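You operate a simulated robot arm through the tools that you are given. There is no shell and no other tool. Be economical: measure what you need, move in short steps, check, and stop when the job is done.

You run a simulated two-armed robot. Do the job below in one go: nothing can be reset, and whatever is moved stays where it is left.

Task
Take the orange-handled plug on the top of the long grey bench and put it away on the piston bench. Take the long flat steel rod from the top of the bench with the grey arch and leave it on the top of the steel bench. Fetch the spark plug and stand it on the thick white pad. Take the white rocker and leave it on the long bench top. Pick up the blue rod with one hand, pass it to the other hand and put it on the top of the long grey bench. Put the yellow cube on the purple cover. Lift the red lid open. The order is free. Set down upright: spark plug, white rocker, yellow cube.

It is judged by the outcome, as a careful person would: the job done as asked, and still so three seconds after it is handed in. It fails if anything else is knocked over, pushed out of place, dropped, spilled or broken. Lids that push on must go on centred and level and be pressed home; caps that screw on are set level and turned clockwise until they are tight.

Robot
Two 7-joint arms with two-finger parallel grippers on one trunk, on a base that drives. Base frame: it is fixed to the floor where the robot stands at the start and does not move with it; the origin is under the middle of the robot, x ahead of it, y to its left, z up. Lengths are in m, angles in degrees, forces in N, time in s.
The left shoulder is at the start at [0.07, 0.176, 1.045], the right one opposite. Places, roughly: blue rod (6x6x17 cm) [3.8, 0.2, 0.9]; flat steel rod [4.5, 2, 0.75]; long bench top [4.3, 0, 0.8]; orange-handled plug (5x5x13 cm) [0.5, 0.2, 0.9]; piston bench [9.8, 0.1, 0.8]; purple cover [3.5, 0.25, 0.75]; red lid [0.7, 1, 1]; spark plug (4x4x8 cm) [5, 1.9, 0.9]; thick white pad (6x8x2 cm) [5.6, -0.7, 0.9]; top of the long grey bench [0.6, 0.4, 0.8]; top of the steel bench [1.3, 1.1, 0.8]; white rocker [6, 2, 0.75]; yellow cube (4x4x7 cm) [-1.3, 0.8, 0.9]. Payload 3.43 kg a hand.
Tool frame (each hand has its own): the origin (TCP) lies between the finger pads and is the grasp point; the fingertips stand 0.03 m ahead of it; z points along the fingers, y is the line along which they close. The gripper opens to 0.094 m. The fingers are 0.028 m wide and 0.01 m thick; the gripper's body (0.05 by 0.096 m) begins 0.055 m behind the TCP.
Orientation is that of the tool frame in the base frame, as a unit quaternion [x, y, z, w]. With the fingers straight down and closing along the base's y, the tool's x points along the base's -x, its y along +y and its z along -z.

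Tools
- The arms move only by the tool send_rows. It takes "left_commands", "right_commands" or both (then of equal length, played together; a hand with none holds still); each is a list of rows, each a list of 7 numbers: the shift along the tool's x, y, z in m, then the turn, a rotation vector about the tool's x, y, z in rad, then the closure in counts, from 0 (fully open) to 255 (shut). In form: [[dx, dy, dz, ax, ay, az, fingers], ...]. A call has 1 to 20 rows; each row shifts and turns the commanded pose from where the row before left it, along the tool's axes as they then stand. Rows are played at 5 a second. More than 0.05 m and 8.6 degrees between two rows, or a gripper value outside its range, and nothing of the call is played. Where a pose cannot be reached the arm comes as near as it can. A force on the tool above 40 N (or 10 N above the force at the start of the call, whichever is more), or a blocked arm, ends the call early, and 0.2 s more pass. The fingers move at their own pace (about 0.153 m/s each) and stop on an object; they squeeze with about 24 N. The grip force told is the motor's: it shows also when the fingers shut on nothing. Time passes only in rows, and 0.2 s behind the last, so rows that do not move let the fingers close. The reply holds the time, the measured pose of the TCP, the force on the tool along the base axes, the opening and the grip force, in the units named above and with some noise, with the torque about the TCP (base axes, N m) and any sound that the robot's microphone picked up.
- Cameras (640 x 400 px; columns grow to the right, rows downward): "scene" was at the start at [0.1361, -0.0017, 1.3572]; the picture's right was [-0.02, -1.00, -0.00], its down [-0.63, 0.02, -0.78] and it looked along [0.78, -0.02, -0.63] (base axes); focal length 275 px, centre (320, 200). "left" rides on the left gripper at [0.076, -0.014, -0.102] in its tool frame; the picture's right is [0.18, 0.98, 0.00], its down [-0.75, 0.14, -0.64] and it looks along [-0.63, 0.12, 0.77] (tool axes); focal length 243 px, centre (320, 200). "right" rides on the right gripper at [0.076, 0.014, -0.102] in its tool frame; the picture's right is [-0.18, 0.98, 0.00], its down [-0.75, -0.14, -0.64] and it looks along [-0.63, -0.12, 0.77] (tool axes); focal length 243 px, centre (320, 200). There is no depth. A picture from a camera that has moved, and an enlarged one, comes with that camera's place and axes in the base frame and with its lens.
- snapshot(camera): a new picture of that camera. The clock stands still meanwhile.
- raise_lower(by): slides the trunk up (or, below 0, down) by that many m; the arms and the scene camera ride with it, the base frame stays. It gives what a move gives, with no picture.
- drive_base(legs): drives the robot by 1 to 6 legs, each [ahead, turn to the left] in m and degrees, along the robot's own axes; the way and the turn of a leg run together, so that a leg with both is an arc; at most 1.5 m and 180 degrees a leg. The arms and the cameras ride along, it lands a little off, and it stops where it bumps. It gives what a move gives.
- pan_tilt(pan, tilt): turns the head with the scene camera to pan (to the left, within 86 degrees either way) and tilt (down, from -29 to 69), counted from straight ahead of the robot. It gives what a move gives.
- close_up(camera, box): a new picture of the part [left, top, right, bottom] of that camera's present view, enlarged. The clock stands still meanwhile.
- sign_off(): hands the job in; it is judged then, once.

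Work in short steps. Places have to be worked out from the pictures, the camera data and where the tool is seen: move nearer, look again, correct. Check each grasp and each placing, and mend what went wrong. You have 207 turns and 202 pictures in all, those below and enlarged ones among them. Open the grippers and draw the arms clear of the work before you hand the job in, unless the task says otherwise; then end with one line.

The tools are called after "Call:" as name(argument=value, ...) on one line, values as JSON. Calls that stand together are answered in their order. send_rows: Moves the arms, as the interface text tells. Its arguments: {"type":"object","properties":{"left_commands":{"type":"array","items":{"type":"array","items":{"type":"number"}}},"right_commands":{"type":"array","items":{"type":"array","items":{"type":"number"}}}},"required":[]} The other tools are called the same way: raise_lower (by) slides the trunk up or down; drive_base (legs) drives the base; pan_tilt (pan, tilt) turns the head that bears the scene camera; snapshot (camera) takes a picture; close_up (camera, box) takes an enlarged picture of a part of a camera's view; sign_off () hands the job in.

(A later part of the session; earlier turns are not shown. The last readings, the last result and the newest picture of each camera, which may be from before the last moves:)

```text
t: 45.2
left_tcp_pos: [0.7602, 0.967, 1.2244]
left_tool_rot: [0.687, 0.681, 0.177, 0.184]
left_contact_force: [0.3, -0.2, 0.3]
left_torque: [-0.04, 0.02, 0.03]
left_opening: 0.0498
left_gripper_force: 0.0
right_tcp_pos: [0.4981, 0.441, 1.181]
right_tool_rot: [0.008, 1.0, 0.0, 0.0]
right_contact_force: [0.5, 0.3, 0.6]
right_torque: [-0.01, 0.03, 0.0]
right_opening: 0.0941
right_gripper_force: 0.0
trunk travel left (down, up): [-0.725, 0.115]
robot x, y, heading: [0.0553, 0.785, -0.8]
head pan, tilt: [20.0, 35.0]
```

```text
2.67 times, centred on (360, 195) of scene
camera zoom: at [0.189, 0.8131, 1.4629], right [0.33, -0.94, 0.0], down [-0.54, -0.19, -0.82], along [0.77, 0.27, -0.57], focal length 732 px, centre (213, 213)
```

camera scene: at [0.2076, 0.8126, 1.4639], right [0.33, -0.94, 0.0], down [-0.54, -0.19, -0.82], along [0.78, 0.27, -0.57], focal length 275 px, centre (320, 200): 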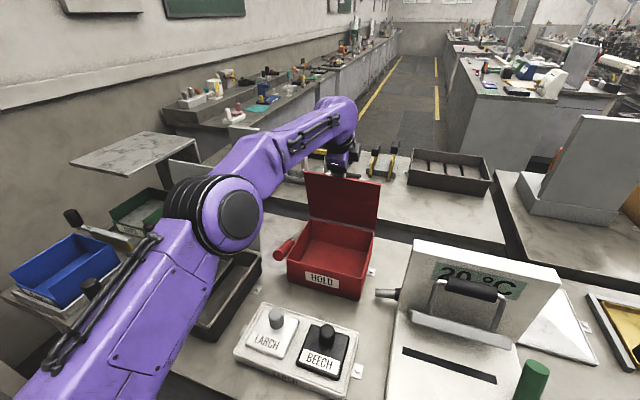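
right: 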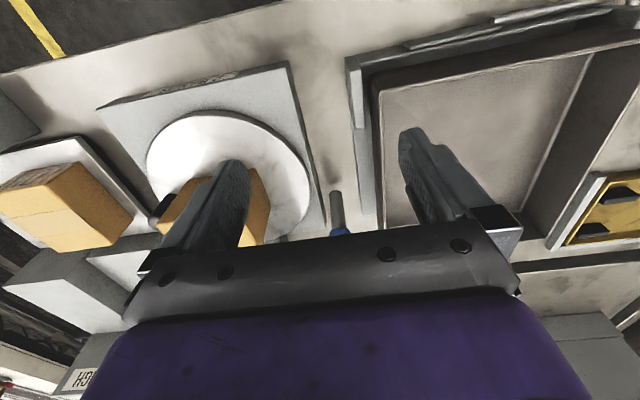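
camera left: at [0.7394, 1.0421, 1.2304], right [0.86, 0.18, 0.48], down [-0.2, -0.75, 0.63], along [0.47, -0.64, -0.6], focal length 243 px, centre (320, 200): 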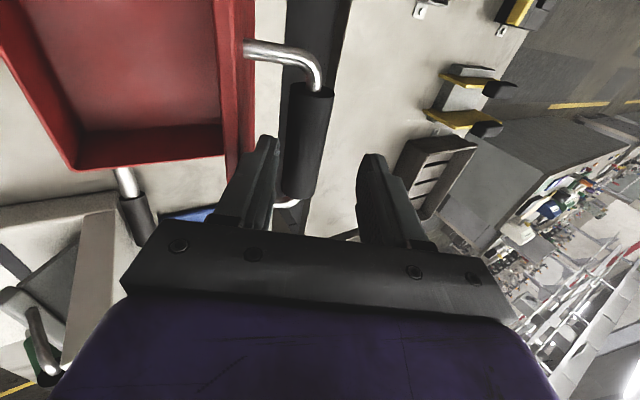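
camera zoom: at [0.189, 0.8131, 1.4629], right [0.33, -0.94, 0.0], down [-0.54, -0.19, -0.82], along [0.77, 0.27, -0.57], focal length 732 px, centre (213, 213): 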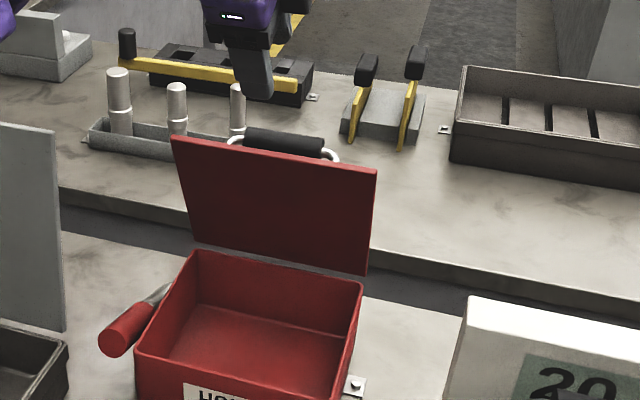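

Lid is open and stays. Now bring the left hand back to a neutral pose and back away.

Call:
send_rows(left_commands=[[0, -0.04, 0, 0.13, 0, 0, 0], [0, -0.04, 0, 0.13, 0, 0, 0], [0, -0.04, 0, 0.13, 0, 0, 0], [0, -0.04, 0, 0.13, 0, 0, 0], [0, -0.04, 0, 0, 0, -0.15, 0], [0, -0.04, 0, 0, 0, -0.15, 0], [0, 0, 0, 0, 0, -0.15, 0], [0, 0, 0, 0, 0, -0.15, 0], [0, 0, 0, 0, 0, -0.15, 0], [0, 0, 0, 0, 0, -0.15, 0], [0, 0, 0, 0, 0, -0.15, 0], [0, 0, 0, 0, 0, -0.15, 0], [0, 0, 0, 0, 0, -0.15, 0], [0, 0, 0, 0, 0, -0.15, 0], [0, 0, 0, 0, 0, -0.07, 0], [0, 0, 0, 0, 0, 0, 0]])

Call:
drive_base(legs=[[-0.22, 0], [0, -90], [0.32, 0], [0, 90]])

Call:
raise_lower(by=-0.1)

Call:
pan_tilt(pan=-10, tilt=40)

Call:
snapshot(camera="scene")

```text
t: 48.6
left_tcp_pos: [0.5262, 0.962, 1.1764]
left_tool_rot: [0.006, 1.0, -0.004, -0.003]
left_contact_force: [1.1, -0.5, -0.3]
left_torque: [0.0, 0.01, 0.02]
left_opening: 0.0942
left_gripper_force: 0.0
right_tcp_pos: [0.4968, 0.4417, 1.1805]
right_tool_rot: [0.009, 1.0, 0.0, 0.0]
right_contact_force: [-0.6, 0.3, 0.0]
right_torque: [-0.02, 0.01, 0.02]
right_opening: 0.094
right_gripper_force: 0.0
trunk travel left (down, up): [-0.725, 0.115]
robot x, y, heading: [0.056, 0.7812, -0.8]
head pan, tilt: [20.0, 35.0]
```

```text
t: 59.7
left_tcp_pos: [0.3068, 0.6572, 1.1777]
left_tool_rot: [-0.005, 1.0, -0.003, -0.002]
left_contact_force: [0.7, -0.3, -0.2]
left_torque: [0.01, -0.03, 0.02]
left_opening: 0.0943
left_gripper_force: 0.0
right_tcp_pos: [0.2876, 0.1354, 1.1813]
right_tool_rot: [-0.002, 1.0, 0.0, 0.0]
right_contact_force: [0.2, -0.1, 0.8]
right_torque: [0.0, -0.01, 0.02]
right_opening: 0.0941
right_gripper_force: 0.1
trunk travel left (down, up): [-0.725, 0.115]
robot x, y, heading: [-0.1614, 0.469, 0.8]
head pan, tilt: [20.0, 35.0]
```

```text
t: 61.0
left_tcp_pos: [0.3075, 0.6571, 1.0759]
left_tool_rot: [-0.004, 1.0, -0.003, -0.003]
left_contact_force: [-1.3, -0.1, 0.2]
left_torque: [0.0, -0.03, -0.02]
left_opening: 0.0941
left_gripper_force: 0.1
right_tcp_pos: [0.2883, 0.1354, 1.0807]
right_tool_rot: [-0.002, 1.0, 0.0, 0.0]
right_contact_force: [-1.3, -0.1, 0.6]
right_torque: [0.0, -0.01, 0.0]
right_opening: 0.0939
right_gripper_force: 0.1
trunk travel left (down, up): [-0.625, 0.215]
robot x, y, heading: [-0.1582, 0.4672, 0.6]
head pan, tilt: [20.0, 35.0]
```

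```text
t: 62.0
left_tcp_pos: [0.3074, 0.6582, 1.0772]
left_tool_rot: [-0.004, 1.0, -0.004, -0.002]
left_contact_force: [0.0, 0.0, -0.2]
left_torque: [0.01, 0.0, 0.01]
left_opening: 0.0942
left_gripper_force: 0.1
right_tcp_pos: [0.2877, 0.1364, 1.0821]
right_tool_rot: [-0.001, 1.0, 0.0, 0.001]
right_contact_force: [0.0, -1.0, -0.6]
right_torque: [-0.02, -0.02, 0.03]
right_opening: 0.094
right_gripper_force: 0.1
trunk travel left (down, up): [-0.625, 0.215]
robot x, y, heading: [-0.1569, 0.4647, 0.2]
head pan, tilt: [-10.0, 40.0]
```

```text
172 pictures are left
camera scene: at [-0.0268, 0.4557, 1.3554], right [-0.16, -0.99, 0.0], down [-0.63, 0.11, -0.77], along [0.76, -0.13, -0.64], focal length 275 px, centre (320, 200)
```

scene: 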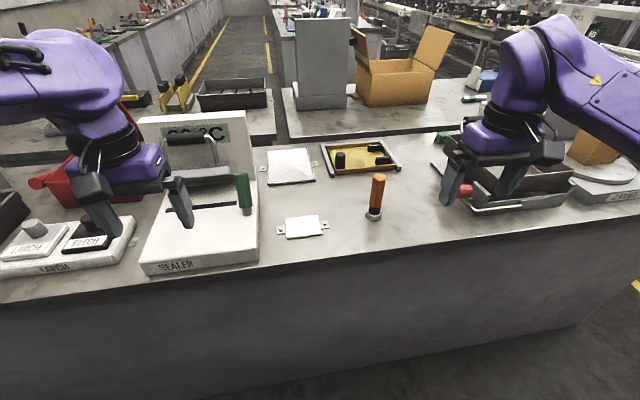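

Plug stands at about (0.48, 0.225), top 0.98. Move the right hand above it.

Call:
send_rows(right_commands=[[-0.048, 0.022, 0, 0, 0, 0, 0], [-0.048, 0.022, 0, 0, 0, 0, 0], [-0.048, 0.022, 0, 0, 0, 0, 0], [-0.048, 0.022, 0, 0, 0, 0, 0], [0, 0, 0, 0, 0, 0, 0]])

Call:
snapshot(camera="right")

```text
refused: row 1 steps farther than a row can; nothing moved
```

```text
171 pictures are left
camera right: at [0.2124, 0.1493, 1.1841], right [0.18, 0.98, 0.0], down [0.75, -0.14, 0.64], along [0.63, -0.12, -0.77], focal length 243 px, centre (320, 200)
```

right: 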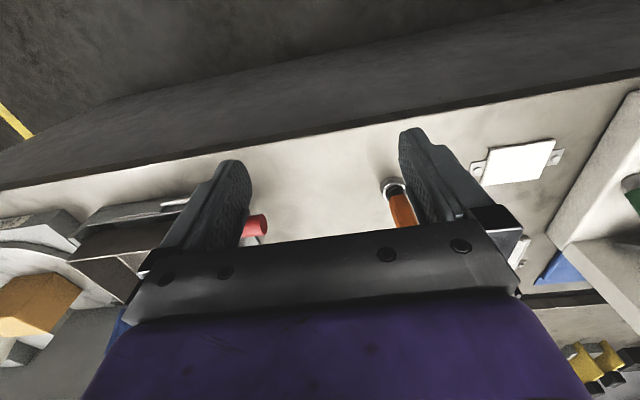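

Step exceeded the norm limit; use smaller rows.

Call:
send_rows(right_commands=[[-0.038, 0.018, 0, 0, 0, 0, 0], [-0.038, 0.018, 0, 0, 0, 0, 0], [-0.038, 0.018, 0, 0, 0, 0, 0], [-0.038, 0.018, 0, 0, 0, 0, 0], [-0.038, 0.018, 0, 0, 0, 0, 0], [0, 0, 0, 0, 0, 0, 0]])

Call:
snapshot(camera="right")

Call:
snapshot(camera="scene")

```text
t: 63.4
left_tcp_pos: [0.3064, 0.6569, 1.077]
left_tool_rot: [-0.005, 1.0, -0.004, -0.002]
left_contact_force: [-0.3, 0.2, -1.0]
left_torque: [0.01, 0.0, 0.0]
left_opening: 0.0938
left_gripper_force: 0.0
right_tcp_pos: [0.4782, 0.2237, 1.0821]
right_tool_rot: [-0.002, 1.0, 0.001, 0.0]
right_contact_force: [-0.4, 0.0, -0.5]
right_torque: [0.03, -0.02, 0.03]
right_opening: 0.0942
right_gripper_force: 0.1
trunk travel left (down, up): [-0.625, 0.215]
robot x, y, heading: [-0.1654, 0.466, 0.2]
head pan, tilt: [-10.0, 40.0]
```

```text
170 pictures are left
camera right: at [0.4023, 0.2383, 1.1847], right [0.18, 0.98, 0.0], down [0.75, -0.14, 0.64], along [0.63, -0.11, -0.77], focal length 243 px, centre (320, 200)
```

right: 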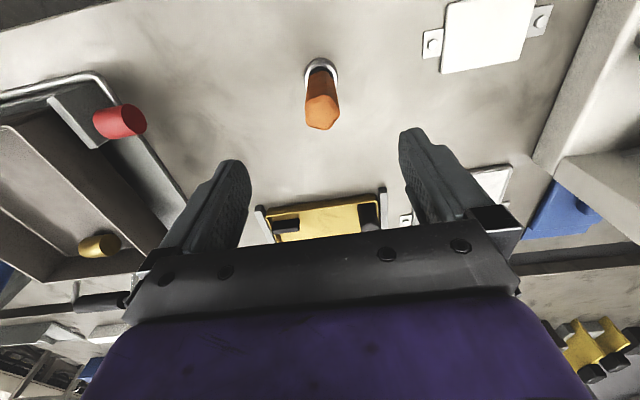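

```text
169 pictures are left
camera scene: at [-0.028, 0.4543, 1.3555], right [-0.17, -0.99, 0.0], down [-0.63, 0.11, -0.77], along [0.76, -0.13, -0.64], focal length 275 px, centre (320, 200)
```

scene: 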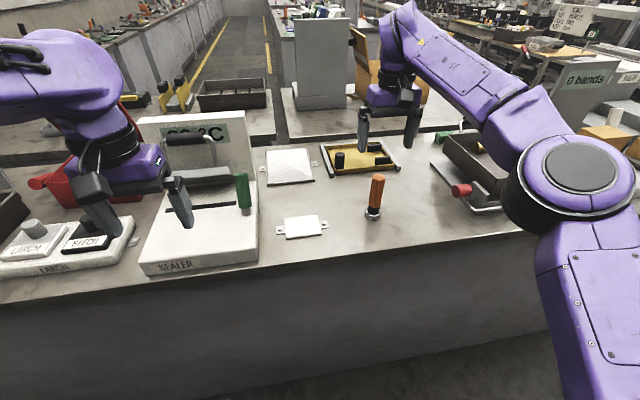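

Aligned within millimetres. Descend and grip the handle.

Call:
send_rows(right_commands=[[0, 0.004, 0.04, 0, 0, 0, 0], [0, 0, 0.04, 0, 0, 0, 0], [0, 0, 0.04, 0, 0, 0, 0], [0, 0, 0.014, 0, 0, 0, 0], [0, 0, 0, 0, 0, 0, 0], [0, 0, 0, 0, 0, 0, 255], [0, 0, 0, 0, 0, 0, 255], [0, 0, 0, 0, 0, 0, 255], [0, 0, 0, 0, 0, 0, 255]])

Call:
snapshot(camera="scene")

```text
t: 65.3
left_tcp_pos: [0.307, 0.6582, 1.0765]
left_tool_rot: [-0.004, 1.0, -0.004, -0.003]
left_contact_force: [0.1, 0.0, -0.4]
left_torque: [-0.01, 0.0, -0.01]
left_opening: 0.0939
left_gripper_force: 0.1
right_tcp_pos: [0.4799, 0.2314, 0.9467]
right_tool_rot: [-0.002, 1.0, 0.0, 0.0]
right_contact_force: [-0.6, 0.1, 0.1]
right_torque: [0.02, -0.02, -0.02]
right_opening: 0.0311
right_gripper_force: 23.7
trunk travel left (down, up): [-0.625, 0.215]
robot x, y, heading: [-0.1583, 0.4684, 0.2]
head pan, tilt: [-10.0, 40.0]
```

```text
168 pictures are left
camera scene: at [-0.0263, 0.4555, 1.3553], right [-0.17, -0.99, 0.0], down [-0.63, 0.11, -0.77], along [0.76, -0.13, -0.64], focal length 275 px, centre (320, 200)
```

scene: 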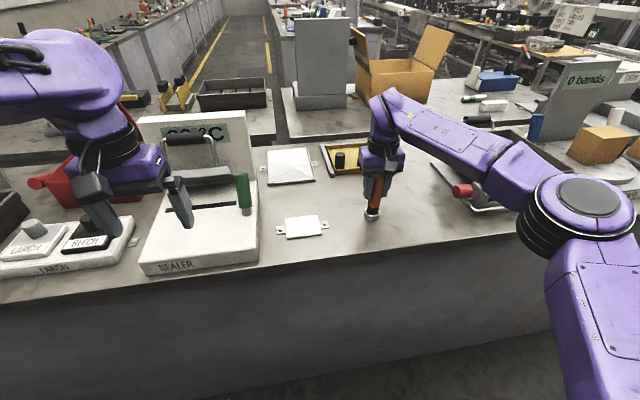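

Gripped. Lift and tuck the right hand.

Call:
send_rows(right_commands=[[0, 0, -0.04, 0, 0, 0, 255], [0, 0, -0.04, 0, 0, 0, 255], [0, 0, -0.04, 0, 0, 0, 255], [0, 0, -0.03, 0, 0, 0, 255], [0.04, -0.018, 0, 0, 0, 0, 255], [0.04, -0.018, 0, 0, 0, 0, 255], [0.04, -0.018, 0, 0, 0, 0, 255], [0.04, -0.018, 0, 0, 0, 0, 255], [0, 0, 0, 0, 0, 0, 255]])

Call:
drive_base(legs=[[-0.2, 0], [0, 160]])

Call:
pan_tilt(pan=0, tilt=25)

Call:
snapshot(camera="scene")

```text
t: 67.3
left_tcp_pos: [0.3083, 0.6579, 1.0764]
left_tool_rot: [-0.005, 1.0, -0.005, -0.004]
left_contact_force: [-0.7, 0.3, -0.3]
left_torque: [0.0, 0.03, 0.01]
left_opening: 0.0938
left_gripper_force: 0.0
right_tcp_pos: [0.3183, 0.1579, 1.0951]
right_tool_rot: [-0.001, 1.0, 0.0, 0.0]
right_contact_force: [0.7, -0.4, -2.6]
right_torque: [0.0, 0.02, 0.02]
right_opening: 0.031
right_gripper_force: 23.8
trunk travel left (down, up): [-0.625, 0.215]
robot x, y, heading: [-0.1628, 0.4714, 0.5]
head pan, tilt: [-10.0, 40.0]
```

```text
t: 75.6
left_tcp_pos: [-0.8622, 0.4369, 1.0768]
left_tool_rot: [0.988, -0.157, 0.003, -0.003]
left_contact_force: [0.0, 0.4, -0.8]
left_torque: [0.0, 0.0, 0.01]
left_opening: 0.0937
left_gripper_force: 0.0
right_tcp_pos: [-0.7136, 0.9134, 1.0947]
right_tool_rot: [0.987, -0.16, 0.001, -0.001]
right_contact_force: [-0.2, 0.0, -3.0]
right_torque: [0.0, -0.01, 0.01]
right_opening: 0.0308
right_gripper_force: 23.8
trunk travel left (down, up): [-0.625, 0.215]
robot x, y, heading: [-0.3564, 0.4674, 162.0]
head pan, tilt: [-10.0, 40.0]
```

```text
t: 76.3
left_tcp_pos: [-0.863, 0.4383, 1.0765]
left_tool_rot: [0.988, -0.157, 0.003, -0.003]
left_contact_force: [0.4, 0.2, 0.4]
left_torque: [0.02, 0.03, -0.02]
left_opening: 0.0939
left_gripper_force: 0.2
right_tcp_pos: [-0.7131, 0.9138, 1.095]
right_tool_rot: [0.987, -0.16, 0.0, 0.0]
right_contact_force: [-0.1, -0.7, -3.4]
right_torque: [-0.03, 0.01, -0.01]
right_opening: 0.031
right_gripper_force: 23.7
trunk travel left (down, up): [-0.625, 0.215]
robot x, y, heading: [-0.3602, 0.4659, 162.0]
head pan, tilt: [0.0, 25.0]
```

```text
167 pictures are left
camera scene: at [-0.4942, 0.5128, 1.3786], right [0.31, 0.95, 0.0], down [0.4, -0.13, -0.91], along [-0.86, 0.28, -0.42], focal length 275 px, centre (320, 200)
```

scene: 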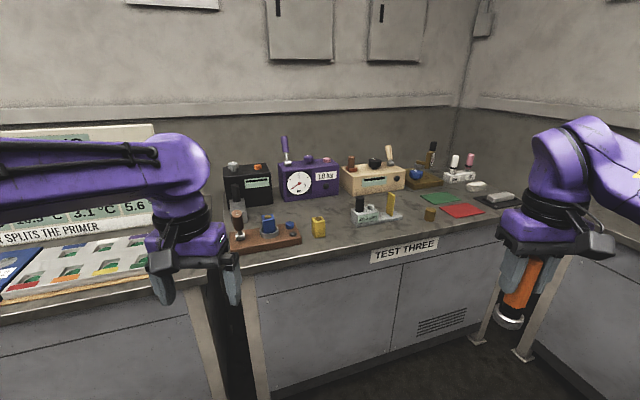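

Call:
close_up(camera="scene", box=[220, 160, 460, 310])

```text
2.67 times, centred on (340, 235) of scene
camera zoom: at [-0.4942, 0.5128, 1.3786], right [0.31, 0.95, 0.0], down [0.4, -0.13, -0.91], along [-0.86, 0.28, -0.42], focal length 732 px, centre (267, 107)
```

zoom: 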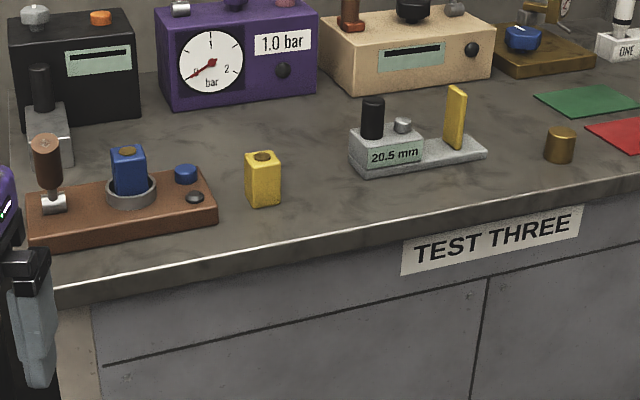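

Cube at about (-1.28, 0.765). Drive so that the left hand can reach it squarely.

Call:
drive_base(legs=[[0, -38], [0.61, 0], [0, 56]])

Call:
pan_tilt(pan=10, tilt=42)

Call:
snapshot(camera="scene")

Call:
snapshot(camera="left")

```text
t: 84.0
left_tcp_pos: [-1.1826, 0.7984, 1.0766]
left_tool_rot: [1.0, -0.004, 0.003, -0.003]
left_contact_force: [0.5, 0.4, 0.5]
left_torque: [0.02, -0.01, -0.03]
left_opening: 0.0943
left_gripper_force: 0.1
right_tcp_pos: [-1.1852, 1.2993, 1.0955]
right_tool_rot: [1.0, -0.006, 0.0, 0.001]
right_contact_force: [-0.2, 0.0, -3.5]
right_torque: [0.02, 0.01, 0.01]
right_opening: 0.0311
right_gripper_force: 24.0
trunk travel left (down, up): [-0.625, 0.215]
robot x, y, heading: [-0.7118, 0.9814, 179.6]
head pan, tilt: [0.0, 25.0]
```

```text
t: 84.8
left_tcp_pos: [-1.1831, 0.7988, 1.0766]
left_tool_rot: [1.0, -0.003, 0.003, -0.004]
left_contact_force: [-0.6, 0.4, 0.1]
left_torque: [0.03, 0.02, 0.01]
left_opening: 0.0941
left_gripper_force: 0.1
right_tcp_pos: [-1.1847, 1.2978, 1.0951]
right_tool_rot: [1.0, -0.006, 0.0, 0.001]
right_contact_force: [0.5, 0.1, -3.1]
right_torque: [0.03, -0.03, -0.01]
right_opening: 0.0307
right_gripper_force: 24.3
trunk travel left (down, up): [-0.625, 0.215]
robot x, y, heading: [-0.7102, 0.9829, 179.4]
head pan, tilt: [10.0, 42.0]
```

```text
165 pictures are left
camera scene: at [-0.845, 0.9692, 1.3525], right [-0.17, 0.99, 0.0], down [0.66, 0.11, -0.74], along [-0.73, -0.12, -0.67], focal length 275 px, centre (320, 200)
```

scene: 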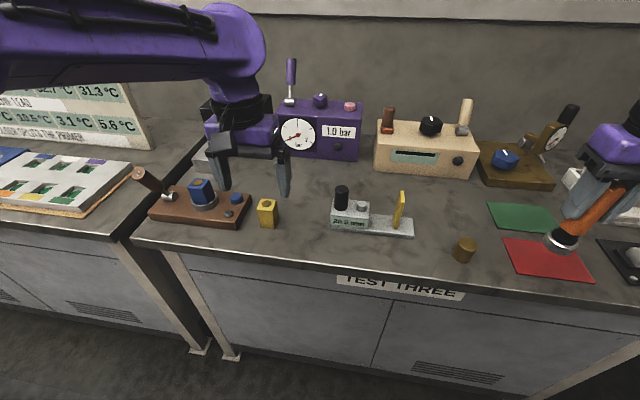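

```text
164 pictures are left
camera left: at [-1.1081, 0.8119, 1.1805], right [0.18, -0.98, -0.01], down [-0.76, -0.14, 0.64], along [-0.63, -0.11, -0.77], focal length 243 px, centre (320, 200)
```

left: 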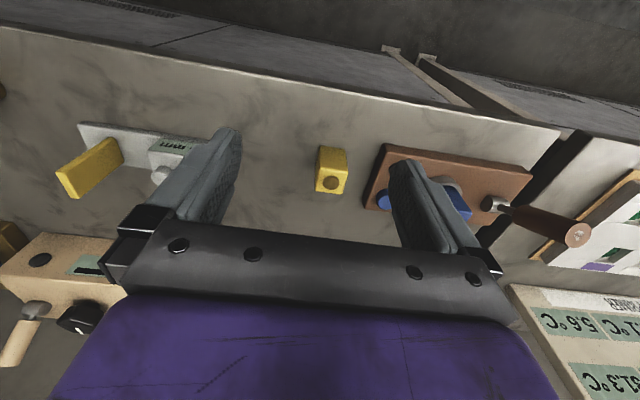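

Cube at (-1.287, 0.768). Move above with fingers partly closed (neighbouring brown block), then descend.

Call:
send_rows(left_commands=[[-0.035, 0.0105, 0, 0, 0, 0, 80], [-0.035, 0.0105, 0, 0, 0, 0, 80], [-0.034, 0.01, 0, 0, 0, 0, 80], [0, 0, 0.04, 0, 0, 0, 80], [0, 0, 0.04, 0, 0, 0, 80], [0, 0, 0, 0, 0, 0, 80]])

Call:
snapshot(camera="left")

Call:
close_up(camera="scene", box=[180, 130, 340, 230])

```text
t: 86.2
left_tcp_pos: [-1.2888, 0.7681, 0.996]
left_tool_rot: [1.0, -0.003, 0.003, -0.003]
left_contact_force: [0.4, 0.5, -0.7]
left_torque: [-0.01, 0.0, 0.0]
left_opening: 0.0645
left_gripper_force: 0.0
right_tcp_pos: [-1.1859, 1.2981, 1.094]
right_tool_rot: [1.0, -0.006, 0.0, 0.001]
right_contact_force: [0.6, 0.5, -3.2]
right_torque: [-0.03, -0.01, -0.03]
right_opening: 0.0308
right_gripper_force: 24.3
trunk travel left (down, up): [-0.625, 0.215]
robot x, y, heading: [-0.7107, 0.9781, 179.7]
head pan, tilt: [10.0, 42.0]
```

```text
163 pictures are left
camera left: at [-1.2127, 0.7813, 1.0994], right [0.18, -0.98, -0.01], down [-0.76, -0.14, 0.64], along [-0.63, -0.11, -0.77], focal length 243 px, centre (320, 200)
```

left: 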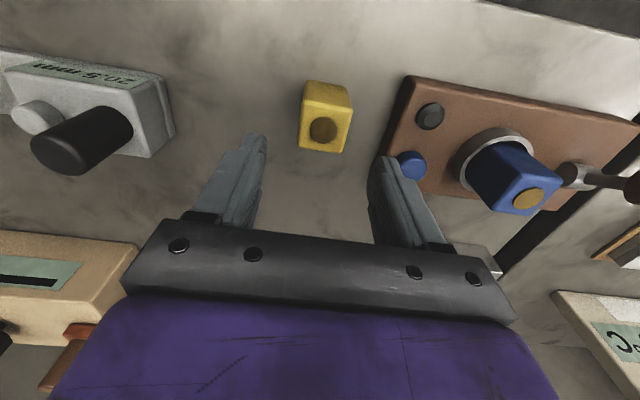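

```text
4.00 times, centred on (260, 180) of scene
camera zoom: at [-0.8448, 0.9692, 1.3525], right [-0.17, 0.99, 0.0], down [0.66, 0.11, -0.74], along [-0.73, -0.12, -0.67], focal length 1099 px, centre (560, 280)
```

zoom: 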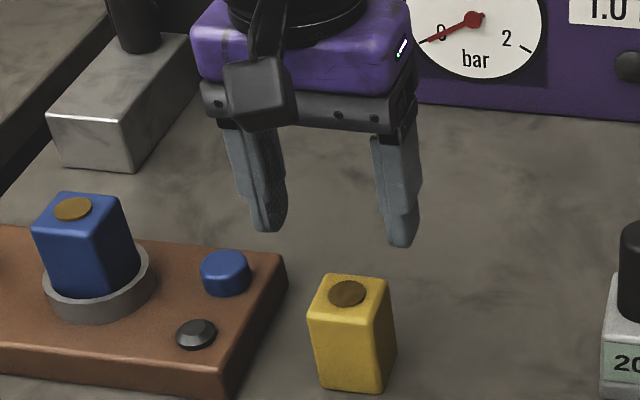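

Aligned. Descend and grip.

Call:
send_rows(left_commands=[[0, 0, 0.04, 0, 0, 0, 80], [0, 0, 0.04, 0, 0, 0, 80], [0, 0, 0.013, 0, 0, 0, 80], [0, 0, 0, 0, 0, 0, 255], [0, 0, 0, 0, 0, 0, 255], [0, 0, 0, 0, 0, 0, 255], [0, 0, -0.04, 0, 0, 0, 255], [0, 0, -0.04, 0, 0, 0, 255], [0, 0, -0.04, 0, 0, 0, 255], [0, 0, -0.04, 0, 0, 0, 255], [0.04, 0, 0, 0, 0, 0, 255], [0.04, 0, 0, 0, 0, 0, 255], [0, 0, 0, 0, 0, 0, 255]])

Call:
snapshot(camera="scene")

```text
t: 89.0
left_tcp_pos: [-1.2073, 0.7669, 1.0634]
left_tool_rot: [1.0, -0.003, 0.003, -0.004]
left_contact_force: [-0.2, -0.6, 0.0]
left_torque: [-0.01, 0.0, 0.02]
left_opening: 0.0441
left_gripper_force: 23.7
right_tcp_pos: [-1.1876, 1.2994, 1.0941]
right_tool_rot: [1.0, -0.006, 0.001, 0.0]
right_contact_force: [-1.0, -0.5, -2.6]
right_torque: [-0.01, -0.01, 0.0]
right_opening: 0.0308
right_gripper_force: 24.2
trunk travel left (down, up): [-0.625, 0.215]
robot x, y, heading: [-0.7122, 0.9817, 179.6]
head pan, tilt: [10.0, 42.0]
```

```text
161 pictures are left
camera scene: at [-0.8468, 0.9691, 1.3522], right [-0.17, 0.99, 0.0], down [0.66, 0.11, -0.74], along [-0.73, -0.12, -0.67], focal length 275 px, centre (320, 200)
```

scene: 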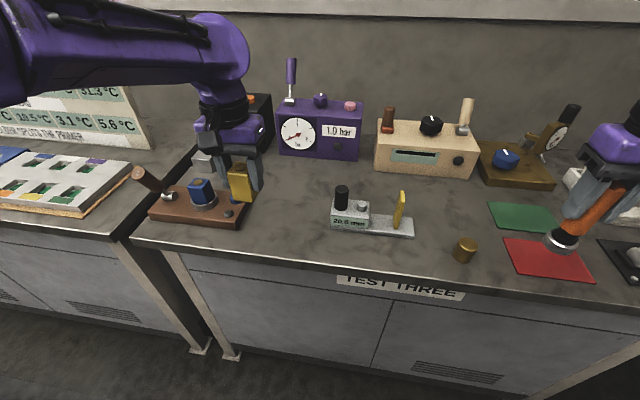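

Cube held. Back off and turn toward the right-hand end of the benches to find the way around.

Call:
drive_base(legs=[[-0.3, 0], [0, 92], [1.5, 0]])

Call:
pan_tilt(pan=55, tilt=20)

Call:
snapshot(camera="scene")

Call:
pan_tilt(pan=0, tilt=25)

Call:
snapshot(camera="scene")

```text
t: 102.2
left_tcp_pos: [-0.0541, -1.0138, 1.0621]
left_tool_rot: [0.683, 0.73, -0.001, -0.004]
left_contact_force: [-1.2, -0.9, -1.0]
left_torque: [-0.02, -0.02, -0.03]
left_opening: 0.0439
left_gripper_force: 24.1
right_tcp_pos: [-0.5862, -1.0309, 1.0949]
right_tool_rot: [0.686, 0.728, -0.001, 0.001]
right_contact_force: [0.6, -0.6, -3.1]
right_torque: [0.01, -0.03, -0.01]
right_opening: 0.0306
right_gripper_force: 24.6
trunk travel left (down, up): [-0.625, 0.215]
robot x, y, heading: [-0.3032, -0.5358, -86.4]
head pan, tilt: [10.0, 42.0]
```

```text
t: 103.4
left_tcp_pos: [-0.0549, -1.0127, 1.0626]
left_tool_rot: [0.683, 0.731, 0.0, -0.005]
left_contact_force: [-0.2, -0.7, -0.9]
left_torque: [0.0, 0.02, 0.02]
left_opening: 0.0435
left_gripper_force: 23.9
right_tcp_pos: [-0.5856, -1.0318, 1.0939]
right_tool_rot: [0.685, 0.729, 0.0, 0.0]
right_contact_force: [0.3, 0.5, -3.0]
right_torque: [-0.02, -0.03, 0.02]
right_opening: 0.0307
right_gripper_force: 24.2
trunk travel left (down, up): [-0.625, 0.215]
robot x, y, heading: [-0.3025, -0.5345, -86.2]
head pan, tilt: [55.0, 20.0]
```

```text
160 pictures are left
camera scene: at [-0.2205, -0.6331, 1.3868], right [-0.52, -0.85, 0.0], down [-0.29, 0.18, -0.94], along [0.8, -0.49, -0.34], focal length 275 px, centre (320, 200)
```

scene: 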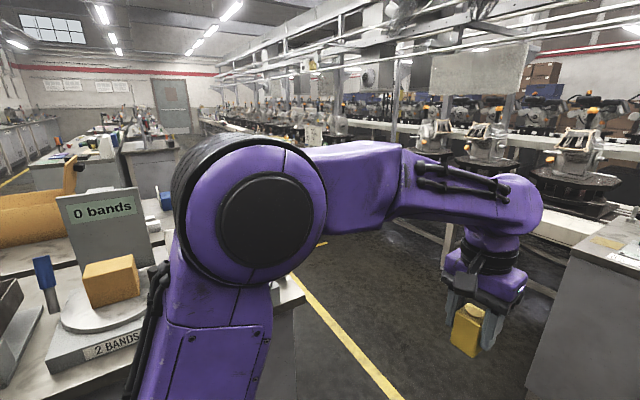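

```text
t: 104.6
left_tcp_pos: [-0.0546, -1.0124, 1.0624]
left_tool_rot: [0.683, 0.73, -0.001, -0.005]
left_contact_force: [0.5, 0.0, -0.6]
left_torque: [-0.03, 0.02, 0.04]
left_opening: 0.0437
left_gripper_force: 24.0
right_tcp_pos: [-0.5852, -1.0309, 1.0962]
right_tool_rot: [0.685, 0.728, 0.0, 0.0]
right_contact_force: [0.3, -0.5, -2.4]
right_torque: [0.03, 0.0, 0.0]
right_opening: 0.0309
right_gripper_force: 24.4
trunk travel left (down, up): [-0.625, 0.215]
robot x, y, heading: [-0.3016, -0.5312, -86.2]
head pan, tilt: [0.0, 25.0]
```

```text
159 pictures are left
camera scene: at [-0.2939, -0.6766, 1.3787], right [-1.0, -0.07, 0.0], down [-0.03, 0.42, -0.91], along [0.06, -0.9, -0.42], focal length 275 px, centre (320, 200)
```

scene: 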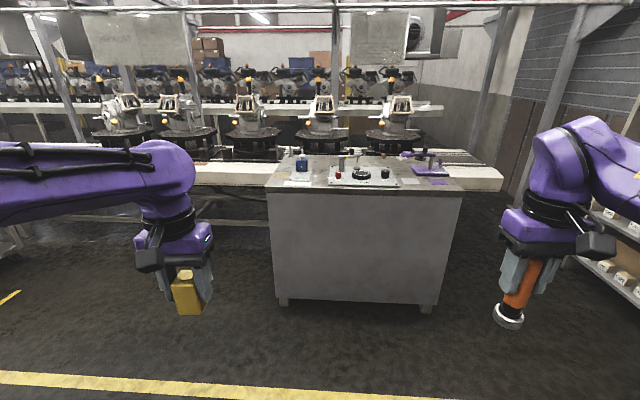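

Corridor on the right is clear (y from -0.7 to -2). Drive into it, turn to +x and advance, then look.

Call:
drive_base(legs=[[0.72, 0], [0, 86], [1.5, 0]])

Call:
pan_tilt(pan=35, tilt=20)

Call:
snapshot(camera="scene")

Call:
pan_tilt(pan=0, tilt=20)

Call:
snapshot(camera="scene")

```text
t: 119.2
left_tcp_pos: [1.7498, -1.0802, 1.0627]
left_tool_rot: [0.005, 1.0, -0.004, -0.003]
left_contact_force: [0.2, -0.4, -1.6]
left_torque: [0.02, 0.01, -0.03]
left_opening: 0.0441
left_gripper_force: 23.5
right_tcp_pos: [1.7281, -1.6103, 1.0951]
right_tool_rot: [0.009, 1.0, 0.0, 0.0]
right_contact_force: [-0.7, 1.0, -3.1]
right_torque: [-0.02, 0.03, 0.01]
right_opening: 0.0309
right_gripper_force: 24.0
trunk travel left (down, up): [-0.625, 0.215]
robot x, y, heading: [1.2559, -1.2939, -0.8]
head pan, tilt: [0.0, 25.0]
```

```text
t: 120.3
left_tcp_pos: [1.7492, -1.0796, 1.063]
left_tool_rot: [0.006, 1.0, -0.003, -0.002]
left_contact_force: [0.0, 0.5, -0.5]
left_torque: [0.0, 0.01, 0.01]
left_opening: 0.0438
left_gripper_force: 23.9
right_tcp_pos: [1.7276, -1.6118, 1.096]
right_tool_rot: [0.008, 1.0, 0.0, 0.0]
right_contact_force: [0.2, -0.3, -3.0]
right_torque: [-0.02, 0.06, 0.01]
right_opening: 0.0308
right_gripper_force: 24.0
trunk travel left (down, up): [-0.625, 0.215]
robot x, y, heading: [1.2495, -1.2913, -0.7]
head pan, tilt: [35.0, 20.0]
```

```text
158 pictures are left
camera scene: at [1.3826, -1.2391, 1.3868], right [0.56, -0.83, 0.0], down [-0.28, -0.19, -0.94], along [0.78, 0.53, -0.34], focal length 275 px, centre (320, 200)
```

scene: 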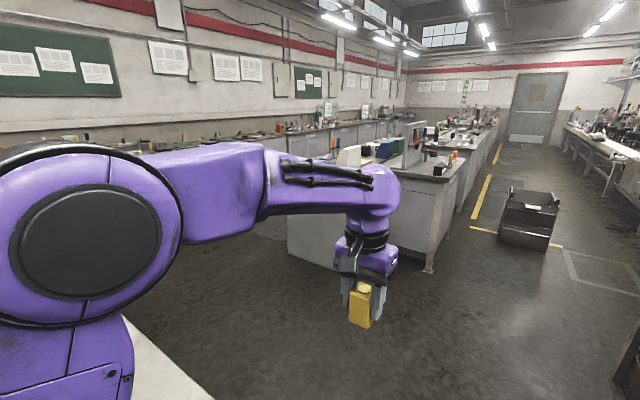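

```text
t: 121.3
left_tcp_pos: [1.7503, -1.0804, 1.0619]
left_tool_rot: [0.006, 1.0, -0.004, -0.003]
left_contact_force: [0.2, 0.4, -1.0]
left_torque: [-0.01, -0.01, -0.04]
left_opening: 0.0436
left_gripper_force: 23.7
right_tcp_pos: [1.7288, -1.6116, 1.0947]
right_tool_rot: [0.007, 1.0, 0.0, 0.001]
right_contact_force: [-0.4, -0.5, -4.0]
right_torque: [0.0, 0.01, -0.01]
right_opening: 0.0309
right_gripper_force: 23.8
trunk travel left (down, up): [-0.625, 0.215]
robot x, y, heading: [1.2556, -1.2913, -0.8]
head pan, tilt: [0.0, 20.0]
```

```text
157 pictures are left
camera scene: at [1.3988, -1.2925, 1.3868], right [-0.01, -1.0, 0.0], down [-0.34, 0.0, -0.94], along [0.94, -0.01, -0.34], focal length 275 px, centre (320, 200)
```

scene: 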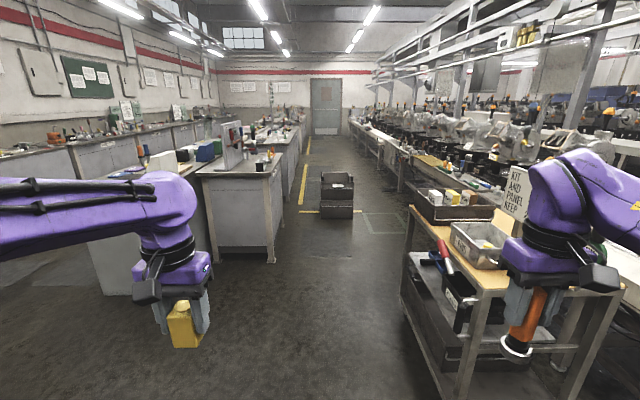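

Gap between x≈1.6 and 3.1 leads to the middle aisle. Drive around and face the bench with the purple cover.

Call:
drive_base(legs=[[0.75, 0], [0, 81], [1.45, 0], [0, -80]])

Call:
pan_tilt(pan=0, tilt=22)

Call:
snapshot(camera="scene")

Call:
close_up(camera="scene", box=[200, 100, 440, 250])

```text
t: 138.9
left_tcp_pos: [2.7432, 0.3471, 1.0632]
left_tool_rot: [-0.005, 1.0, -0.003, -0.002]
left_contact_force: [-0.5, -0.8, -1.2]
left_torque: [0.03, -0.03, -0.01]
left_opening: 0.0439
left_gripper_force: 24.2
right_tcp_pos: [2.7301, -0.1854, 1.0933]
right_tool_rot: [-0.002, 1.0, 0.0, -0.002]
right_contact_force: [0.1, -0.2, -2.8]
right_torque: [-0.01, -0.01, -0.02]
right_opening: 0.0309
right_gripper_force: 24.3
trunk travel left (down, up): [-0.625, 0.215]
robot x, y, heading: [2.2537, 0.1251, 0.5]
head pan, tilt: [0.0, 20.0]
```

```text
t: 139.5
left_tcp_pos: [2.7427, 0.3468, 1.0631]
left_tool_rot: [-0.005, 1.0, -0.003, -0.004]
left_contact_force: [0.2, 1.4, -0.7]
left_torque: [-0.01, 0.02, 0.02]
left_opening: 0.0438
left_gripper_force: 23.6
right_tcp_pos: [2.7305, -0.1852, 1.0956]
right_tool_rot: [-0.002, 1.0, -0.001, -0.001]
right_contact_force: [0.1, 0.9, -3.6]
right_torque: [0.0, 0.03, 0.02]
right_opening: 0.0307
right_gripper_force: 24.1
trunk travel left (down, up): [-0.625, 0.215]
robot x, y, heading: [2.2553, 0.1241, 0.2]
head pan, tilt: [0.0, 22.0]
```

```text
156 pictures are left
camera scene: at [2.3961, 0.1282, 1.3835], right [0.01, -1.0, 0.0], down [-0.37, 0.0, -0.93], along [0.93, 0.01, -0.37], focal length 275 px, centre (320, 200)
```

scene: 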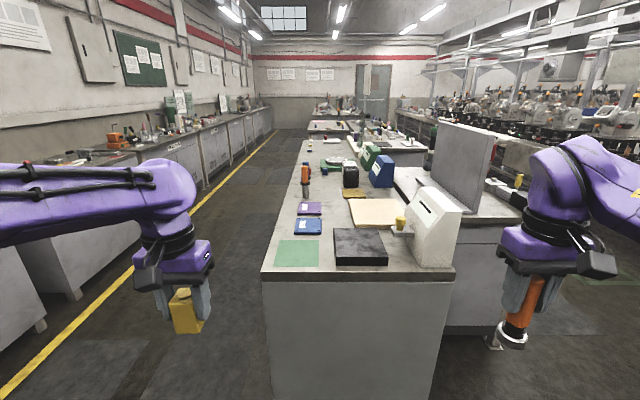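

```text
2.67 times, centred on (320, 175) of scene
camera zoom: at [2.3961, 0.1282, 1.3835], right [0.01, -1.0, 0.0], down [-0.37, 0.0, -0.93], along [0.93, 0.01, -0.37], focal length 732 px, centre (320, 267)
```

zoom: 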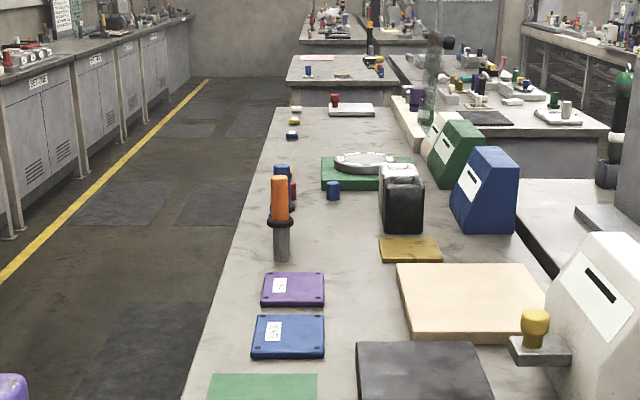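

The long bench's left edge is y≈0.32, and the purple cover is at about (3.55, 0.19). Go into the left aisle and face the bench there.

Call:
drive_base(legs=[[0, 50], [0.85, 0], [0, -49], [0.55, 0], [0, -90]])

Call:
pan_tilt(pan=10, tilt=40)

Call:
snapshot(camera="scene")

```text
t: 155.2
left_tcp_pos: [3.5522, 0.2862, 1.0639]
left_tool_rot: [0.715, 0.699, 0.0, -0.003]
left_contact_force: [0.0, 0.0, -0.3]
left_torque: [-0.01, 0.0, 0.04]
left_opening: 0.0436
left_gripper_force: 23.9
right_tcp_pos: [3.0215, 0.3151, 1.0939]
right_tool_rot: [0.717, 0.697, 0.0, -0.001]
right_contact_force: [-0.5, -0.7, -2.7]
right_torque: [0.02, 0.02, -0.02]
right_opening: 0.0309
right_gripper_force: 23.9
trunk travel left (down, up): [-0.625, 0.215]
robot x, y, heading: [3.3466, 0.7844, -91.5]
head pan, tilt: [0.0, 22.0]
```

```text
t: 156.0
left_tcp_pos: [3.5521, 0.2852, 1.0629]
left_tool_rot: [0.715, 0.699, 0.0, -0.005]
left_contact_force: [-0.1, 0.7, -0.5]
left_torque: [0.03, -0.01, 0.01]
left_opening: 0.0437
left_gripper_force: 23.6
right_tcp_pos: [3.0216, 0.315, 1.0944]
right_tool_rot: [0.718, 0.696, 0.001, -0.001]
right_contact_force: [-1.6, 0.4, -4.2]
right_torque: [0.02, 0.0, 0.03]
right_opening: 0.0309
right_gripper_force: 24.6
trunk travel left (down, up): [-0.625, 0.215]
robot x, y, heading: [3.3473, 0.7814, -91.3]
head pan, tilt: [10.0, 40.0]
```

```text
154 pictures are left
camera scene: at [3.3587, 0.6501, 1.3554], right [-0.99, -0.15, 0.0], down [-0.1, 0.64, -0.77], along [0.11, -0.76, -0.64], focal length 275 px, centre (320, 200)
```

scene: 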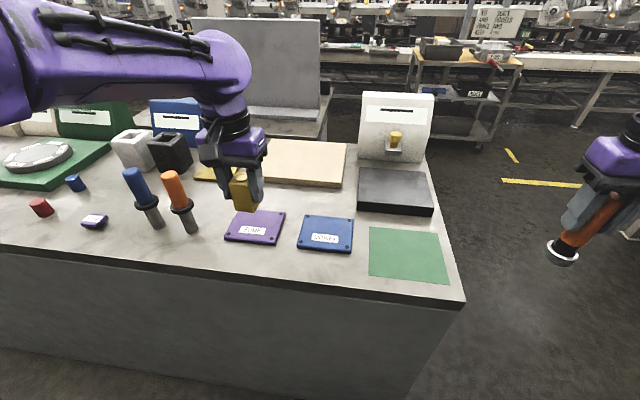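

Cover centre about (3.585, 0.20). Move the cube over it.

Call:
send_rows(left_commands=[[-0.042, 0.0175, 0, 0, 0, 0, 255], [-0.041, 0.0175, 0, 0, 0, 0, 255], [0, 0, 0.04, 0, 0, 0, 255], [0, 0, 0.04, 0, 0, 0, 255], [0, 0, 0, 0, 0, 0, 255]])

Call:
snapshot(camera="left")

Call:
close_up(camera="scene", box=[160, 140, 360, 265])

```text
t: 157.2
left_tcp_pos: [3.5852, 0.2032, 0.9836]
left_tool_rot: [0.716, 0.698, 0.0, -0.005]
left_contact_force: [0.6, -0.7, -0.6]
left_torque: [-0.01, 0.05, -0.02]
left_opening: 0.0438
left_gripper_force: 24.1
right_tcp_pos: [3.0211, 0.3159, 1.0947]
right_tool_rot: [0.718, 0.696, -0.001, -0.001]
right_contact_force: [0.4, 0.0, -3.2]
right_torque: [0.02, 0.01, 0.0]
right_opening: 0.0308
right_gripper_force: 24.6
trunk travel left (down, up): [-0.625, 0.215]
robot x, y, heading: [3.3471, 0.7835, -91.4]
head pan, tilt: [10.0, 40.0]
```

```text
153 pictures are left
camera left: at [3.5731, 0.2794, 1.0866], right [0.99, 0.16, -0.01], down [0.13, -0.76, 0.64], along [0.1, -0.63, -0.77], focal length 243 px, centre (320, 200)
```

left: 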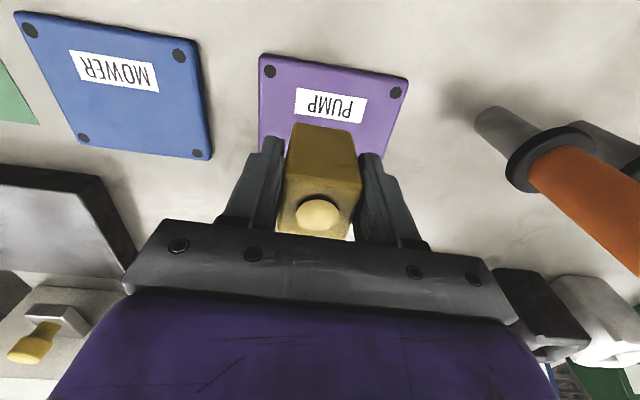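

```text
3.20 times, centred on (260, 202) of scene
camera zoom: at [3.3587, 0.6508, 1.3554], right [-0.99, -0.15, 0.0], down [-0.1, 0.64, -0.77], along [0.11, -0.76, -0.64], focal length 879 px, centre (512, 192)
```

zoom: 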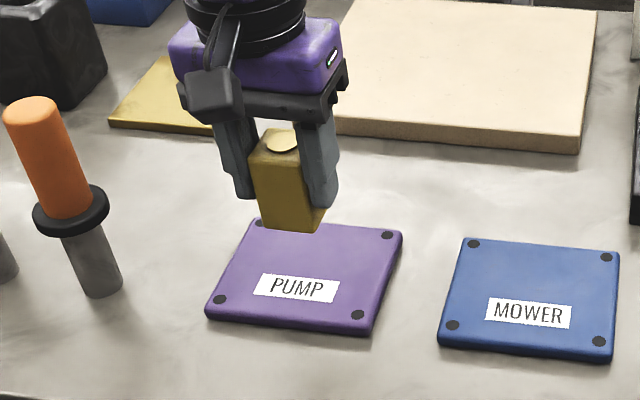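

Well centred. Lower with small steps till contact.

Call:
send_rows(left_commands=[[-0.007, 0, 0.02, 0, 0, 0, 255], [0, 0, 0.02, 0, 0, 0, 255], [0, 0, 0.012, 0, 0, 0, 255], [0, 0, 0.005, 0, 0, 0, 255], [0, 0, 0, 0, 0, 0, 255]])

Call:
close_up(camera="scene", box=[200, 160, 320, 250])

```text
t: 158.4
left_tcp_pos: [3.5838, 0.1962, 0.9243]
left_tool_rot: [0.716, 0.698, -0.001, -0.005]
left_contact_force: [0.3, -0.4, -0.7]
left_torque: [-0.01, 0.0, 0.02]
left_opening: 0.0439
left_gripper_force: 23.4
right_tcp_pos: [3.021, 0.3163, 1.0953]
right_tool_rot: [0.718, 0.696, 0.001, -0.001]
right_contact_force: [-0.9, -0.9, -2.4]
right_torque: [0.0, -0.01, -0.02]
right_opening: 0.0308
right_gripper_force: 23.5
trunk travel left (down, up): [-0.625, 0.215]
robot x, y, heading: [3.3479, 0.783, -91.5]
head pan, tilt: [10.0, 40.0]
```

```text
4.44 times, centred on (260, 205) of scene
camera zoom: at [3.3587, 0.6503, 1.3554], right [-0.99, -0.15, 0.0], down [-0.1, 0.64, -0.77], along [0.11, -0.76, -0.64], focal length 1221 px, centre (587, 178)
```

zoom: 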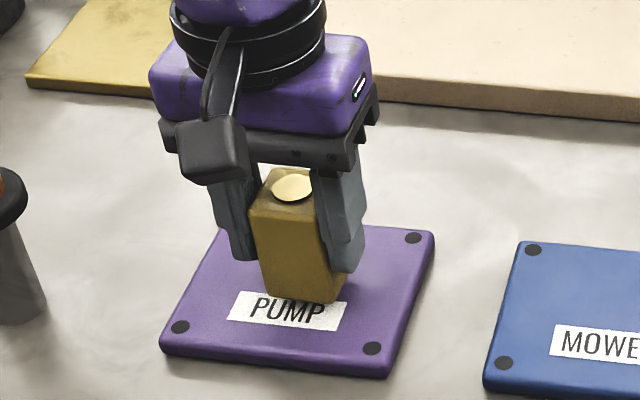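

Call:
send_rows(left_commands=[[0, 0, 0.002, 0, 0, 0, 255], [0, 0, 0.002, 0, 0, 0, 255], [0, 0, 0.002, 0, 0, 0, 255], [0, 0, 0, 0, 0, 0, 255]])

```text
t: 159.4
left_tcp_pos: [3.5846, 0.1951, 0.9168]
left_tool_rot: [0.716, 0.698, -0.001, -0.005]
left_contact_force: [-0.2, 0.0, -1.0]
left_torque: [0.01, 0.01, 0.0]
left_opening: 0.044
left_gripper_force: 24.2
right_tcp_pos: [3.0217, 0.3156, 1.0946]
right_tool_rot: [0.717, 0.697, 0.0, -0.001]
right_contact_force: [0.2, 0.2, -3.1]
right_torque: [0.02, -0.01, 0.02]
right_opening: 0.031
right_gripper_force: 24.2
trunk travel left (down, up): [-0.625, 0.215]
robot x, y, heading: [3.343, 0.7809, -91.5]
head pan, tilt: [10.0, 40.0]
```

No contact yet; continue in small steps (trace the contact force as it goes).

Call:
send_rows(left_commands=[[0, 0, 0.003, 0, 0, 0, 255], [0, 0, 0.002, 0, 0, 0, 255], [0, 0, 0, 0, 0, 0, 255]])

Call:
close_up(camera="scene", box=[200, 160, 320, 250])

```text
t: 160.2
left_tcp_pos: [3.5842, 0.1963, 0.9156]
left_tool_rot: [0.716, 0.698, -0.002, -0.004]
left_contact_force: [1.5, -1.8, 13.4]
left_torque: [-0.05, -0.17, 0.03]
left_opening: 0.0441
left_gripper_force: 24.1
right_tcp_pos: [3.02, 0.3182, 1.0952]
right_tool_rot: [0.718, 0.696, 0.001, 0.0]
right_contact_force: [0.1, -0.1, -2.8]
right_torque: [0.0, 0.01, 0.0]
right_opening: 0.0307
right_gripper_force: 23.8
trunk travel left (down, up): [-0.625, 0.215]
robot x, y, heading: [3.3452, 0.7844, -91.6]
head pan, tilt: [10.0, 40.0]
```

```text
4.44 times, centred on (260, 205) of scene
camera zoom: at [3.3581, 0.652, 1.3558], right [-0.99, -0.15, 0.0], down [-0.1, 0.63, -0.77], along [0.11, -0.76, -0.64], focal length 1221 px, centre (587, 178)
```

zoom: 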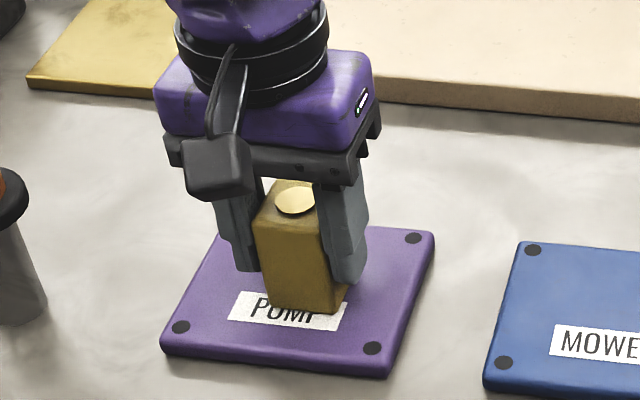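

Contact with 13 N. Ease up 1.5 mm, release, and retreat upward.

Call:
send_rows(left_commands=[[0, 0, -0.002, 0, 0, 0, 255], [0, 0, 0, 0, 0, 0, 150], [0, 0, 0, 0, 0, 0, 80], [0, 0, 0, 0, 0, 0, 60], [0, 0, -0.03, 0, 0, 0, 60], [0, 0, -0.03, 0, 0, 0, 60], [0, 0, -0.04, 0, 0, 0, 60], [0, 0, -0.04, 0, 0, 0, 0], [0, 0, 0, 0, 0, 0, 0]])

Call:
snapshot(camera="scene")

Call:
snapshot(camera="left")

```text
t: 162.2
left_tcp_pos: [3.5841, 0.1933, 1.0543]
left_tool_rot: [0.715, 0.699, -0.001, -0.005]
left_contact_force: [-0.3, -0.3, -0.2]
left_torque: [0.02, 0.01, 0.02]
left_opening: 0.0941
left_gripper_force: 0.1
right_tcp_pos: [3.0211, 0.315, 1.0949]
right_tool_rot: [0.717, 0.697, 0.001, -0.001]
right_contact_force: [0.1, 0.3, -3.1]
right_torque: [0.04, 0.0, 0.0]
right_opening: 0.0307
right_gripper_force: 23.3
trunk travel left (down, up): [-0.625, 0.215]
robot x, y, heading: [3.3476, 0.7853, -91.5]
head pan, tilt: [10.0, 40.0]
```

```text
149 pictures are left
camera scene: at [3.3588, 0.6497, 1.3553], right [-0.99, -0.15, 0.0], down [-0.1, 0.64, -0.77], along [0.11, -0.76, -0.64], focal length 275 px, centre (320, 200)
```

scene: 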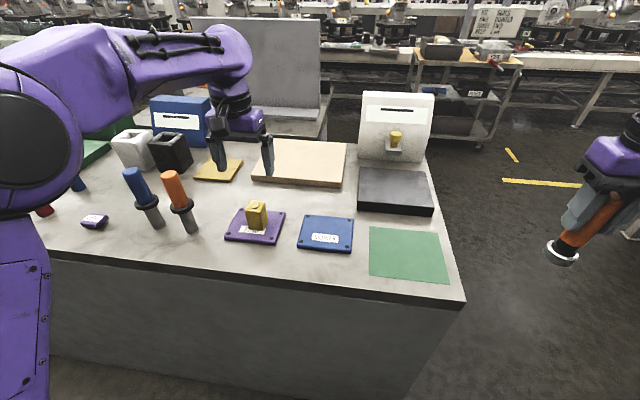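

```text
148 pictures are left
camera left: at [3.5722, 0.2692, 1.1595], right [0.99, 0.16, -0.01], down [0.13, -0.76, 0.64], along [0.1, -0.63, -0.77], focal length 243 px, centre (320, 200)
```

left: 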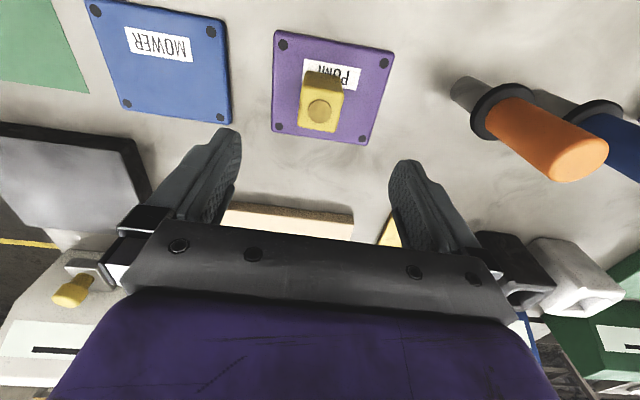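

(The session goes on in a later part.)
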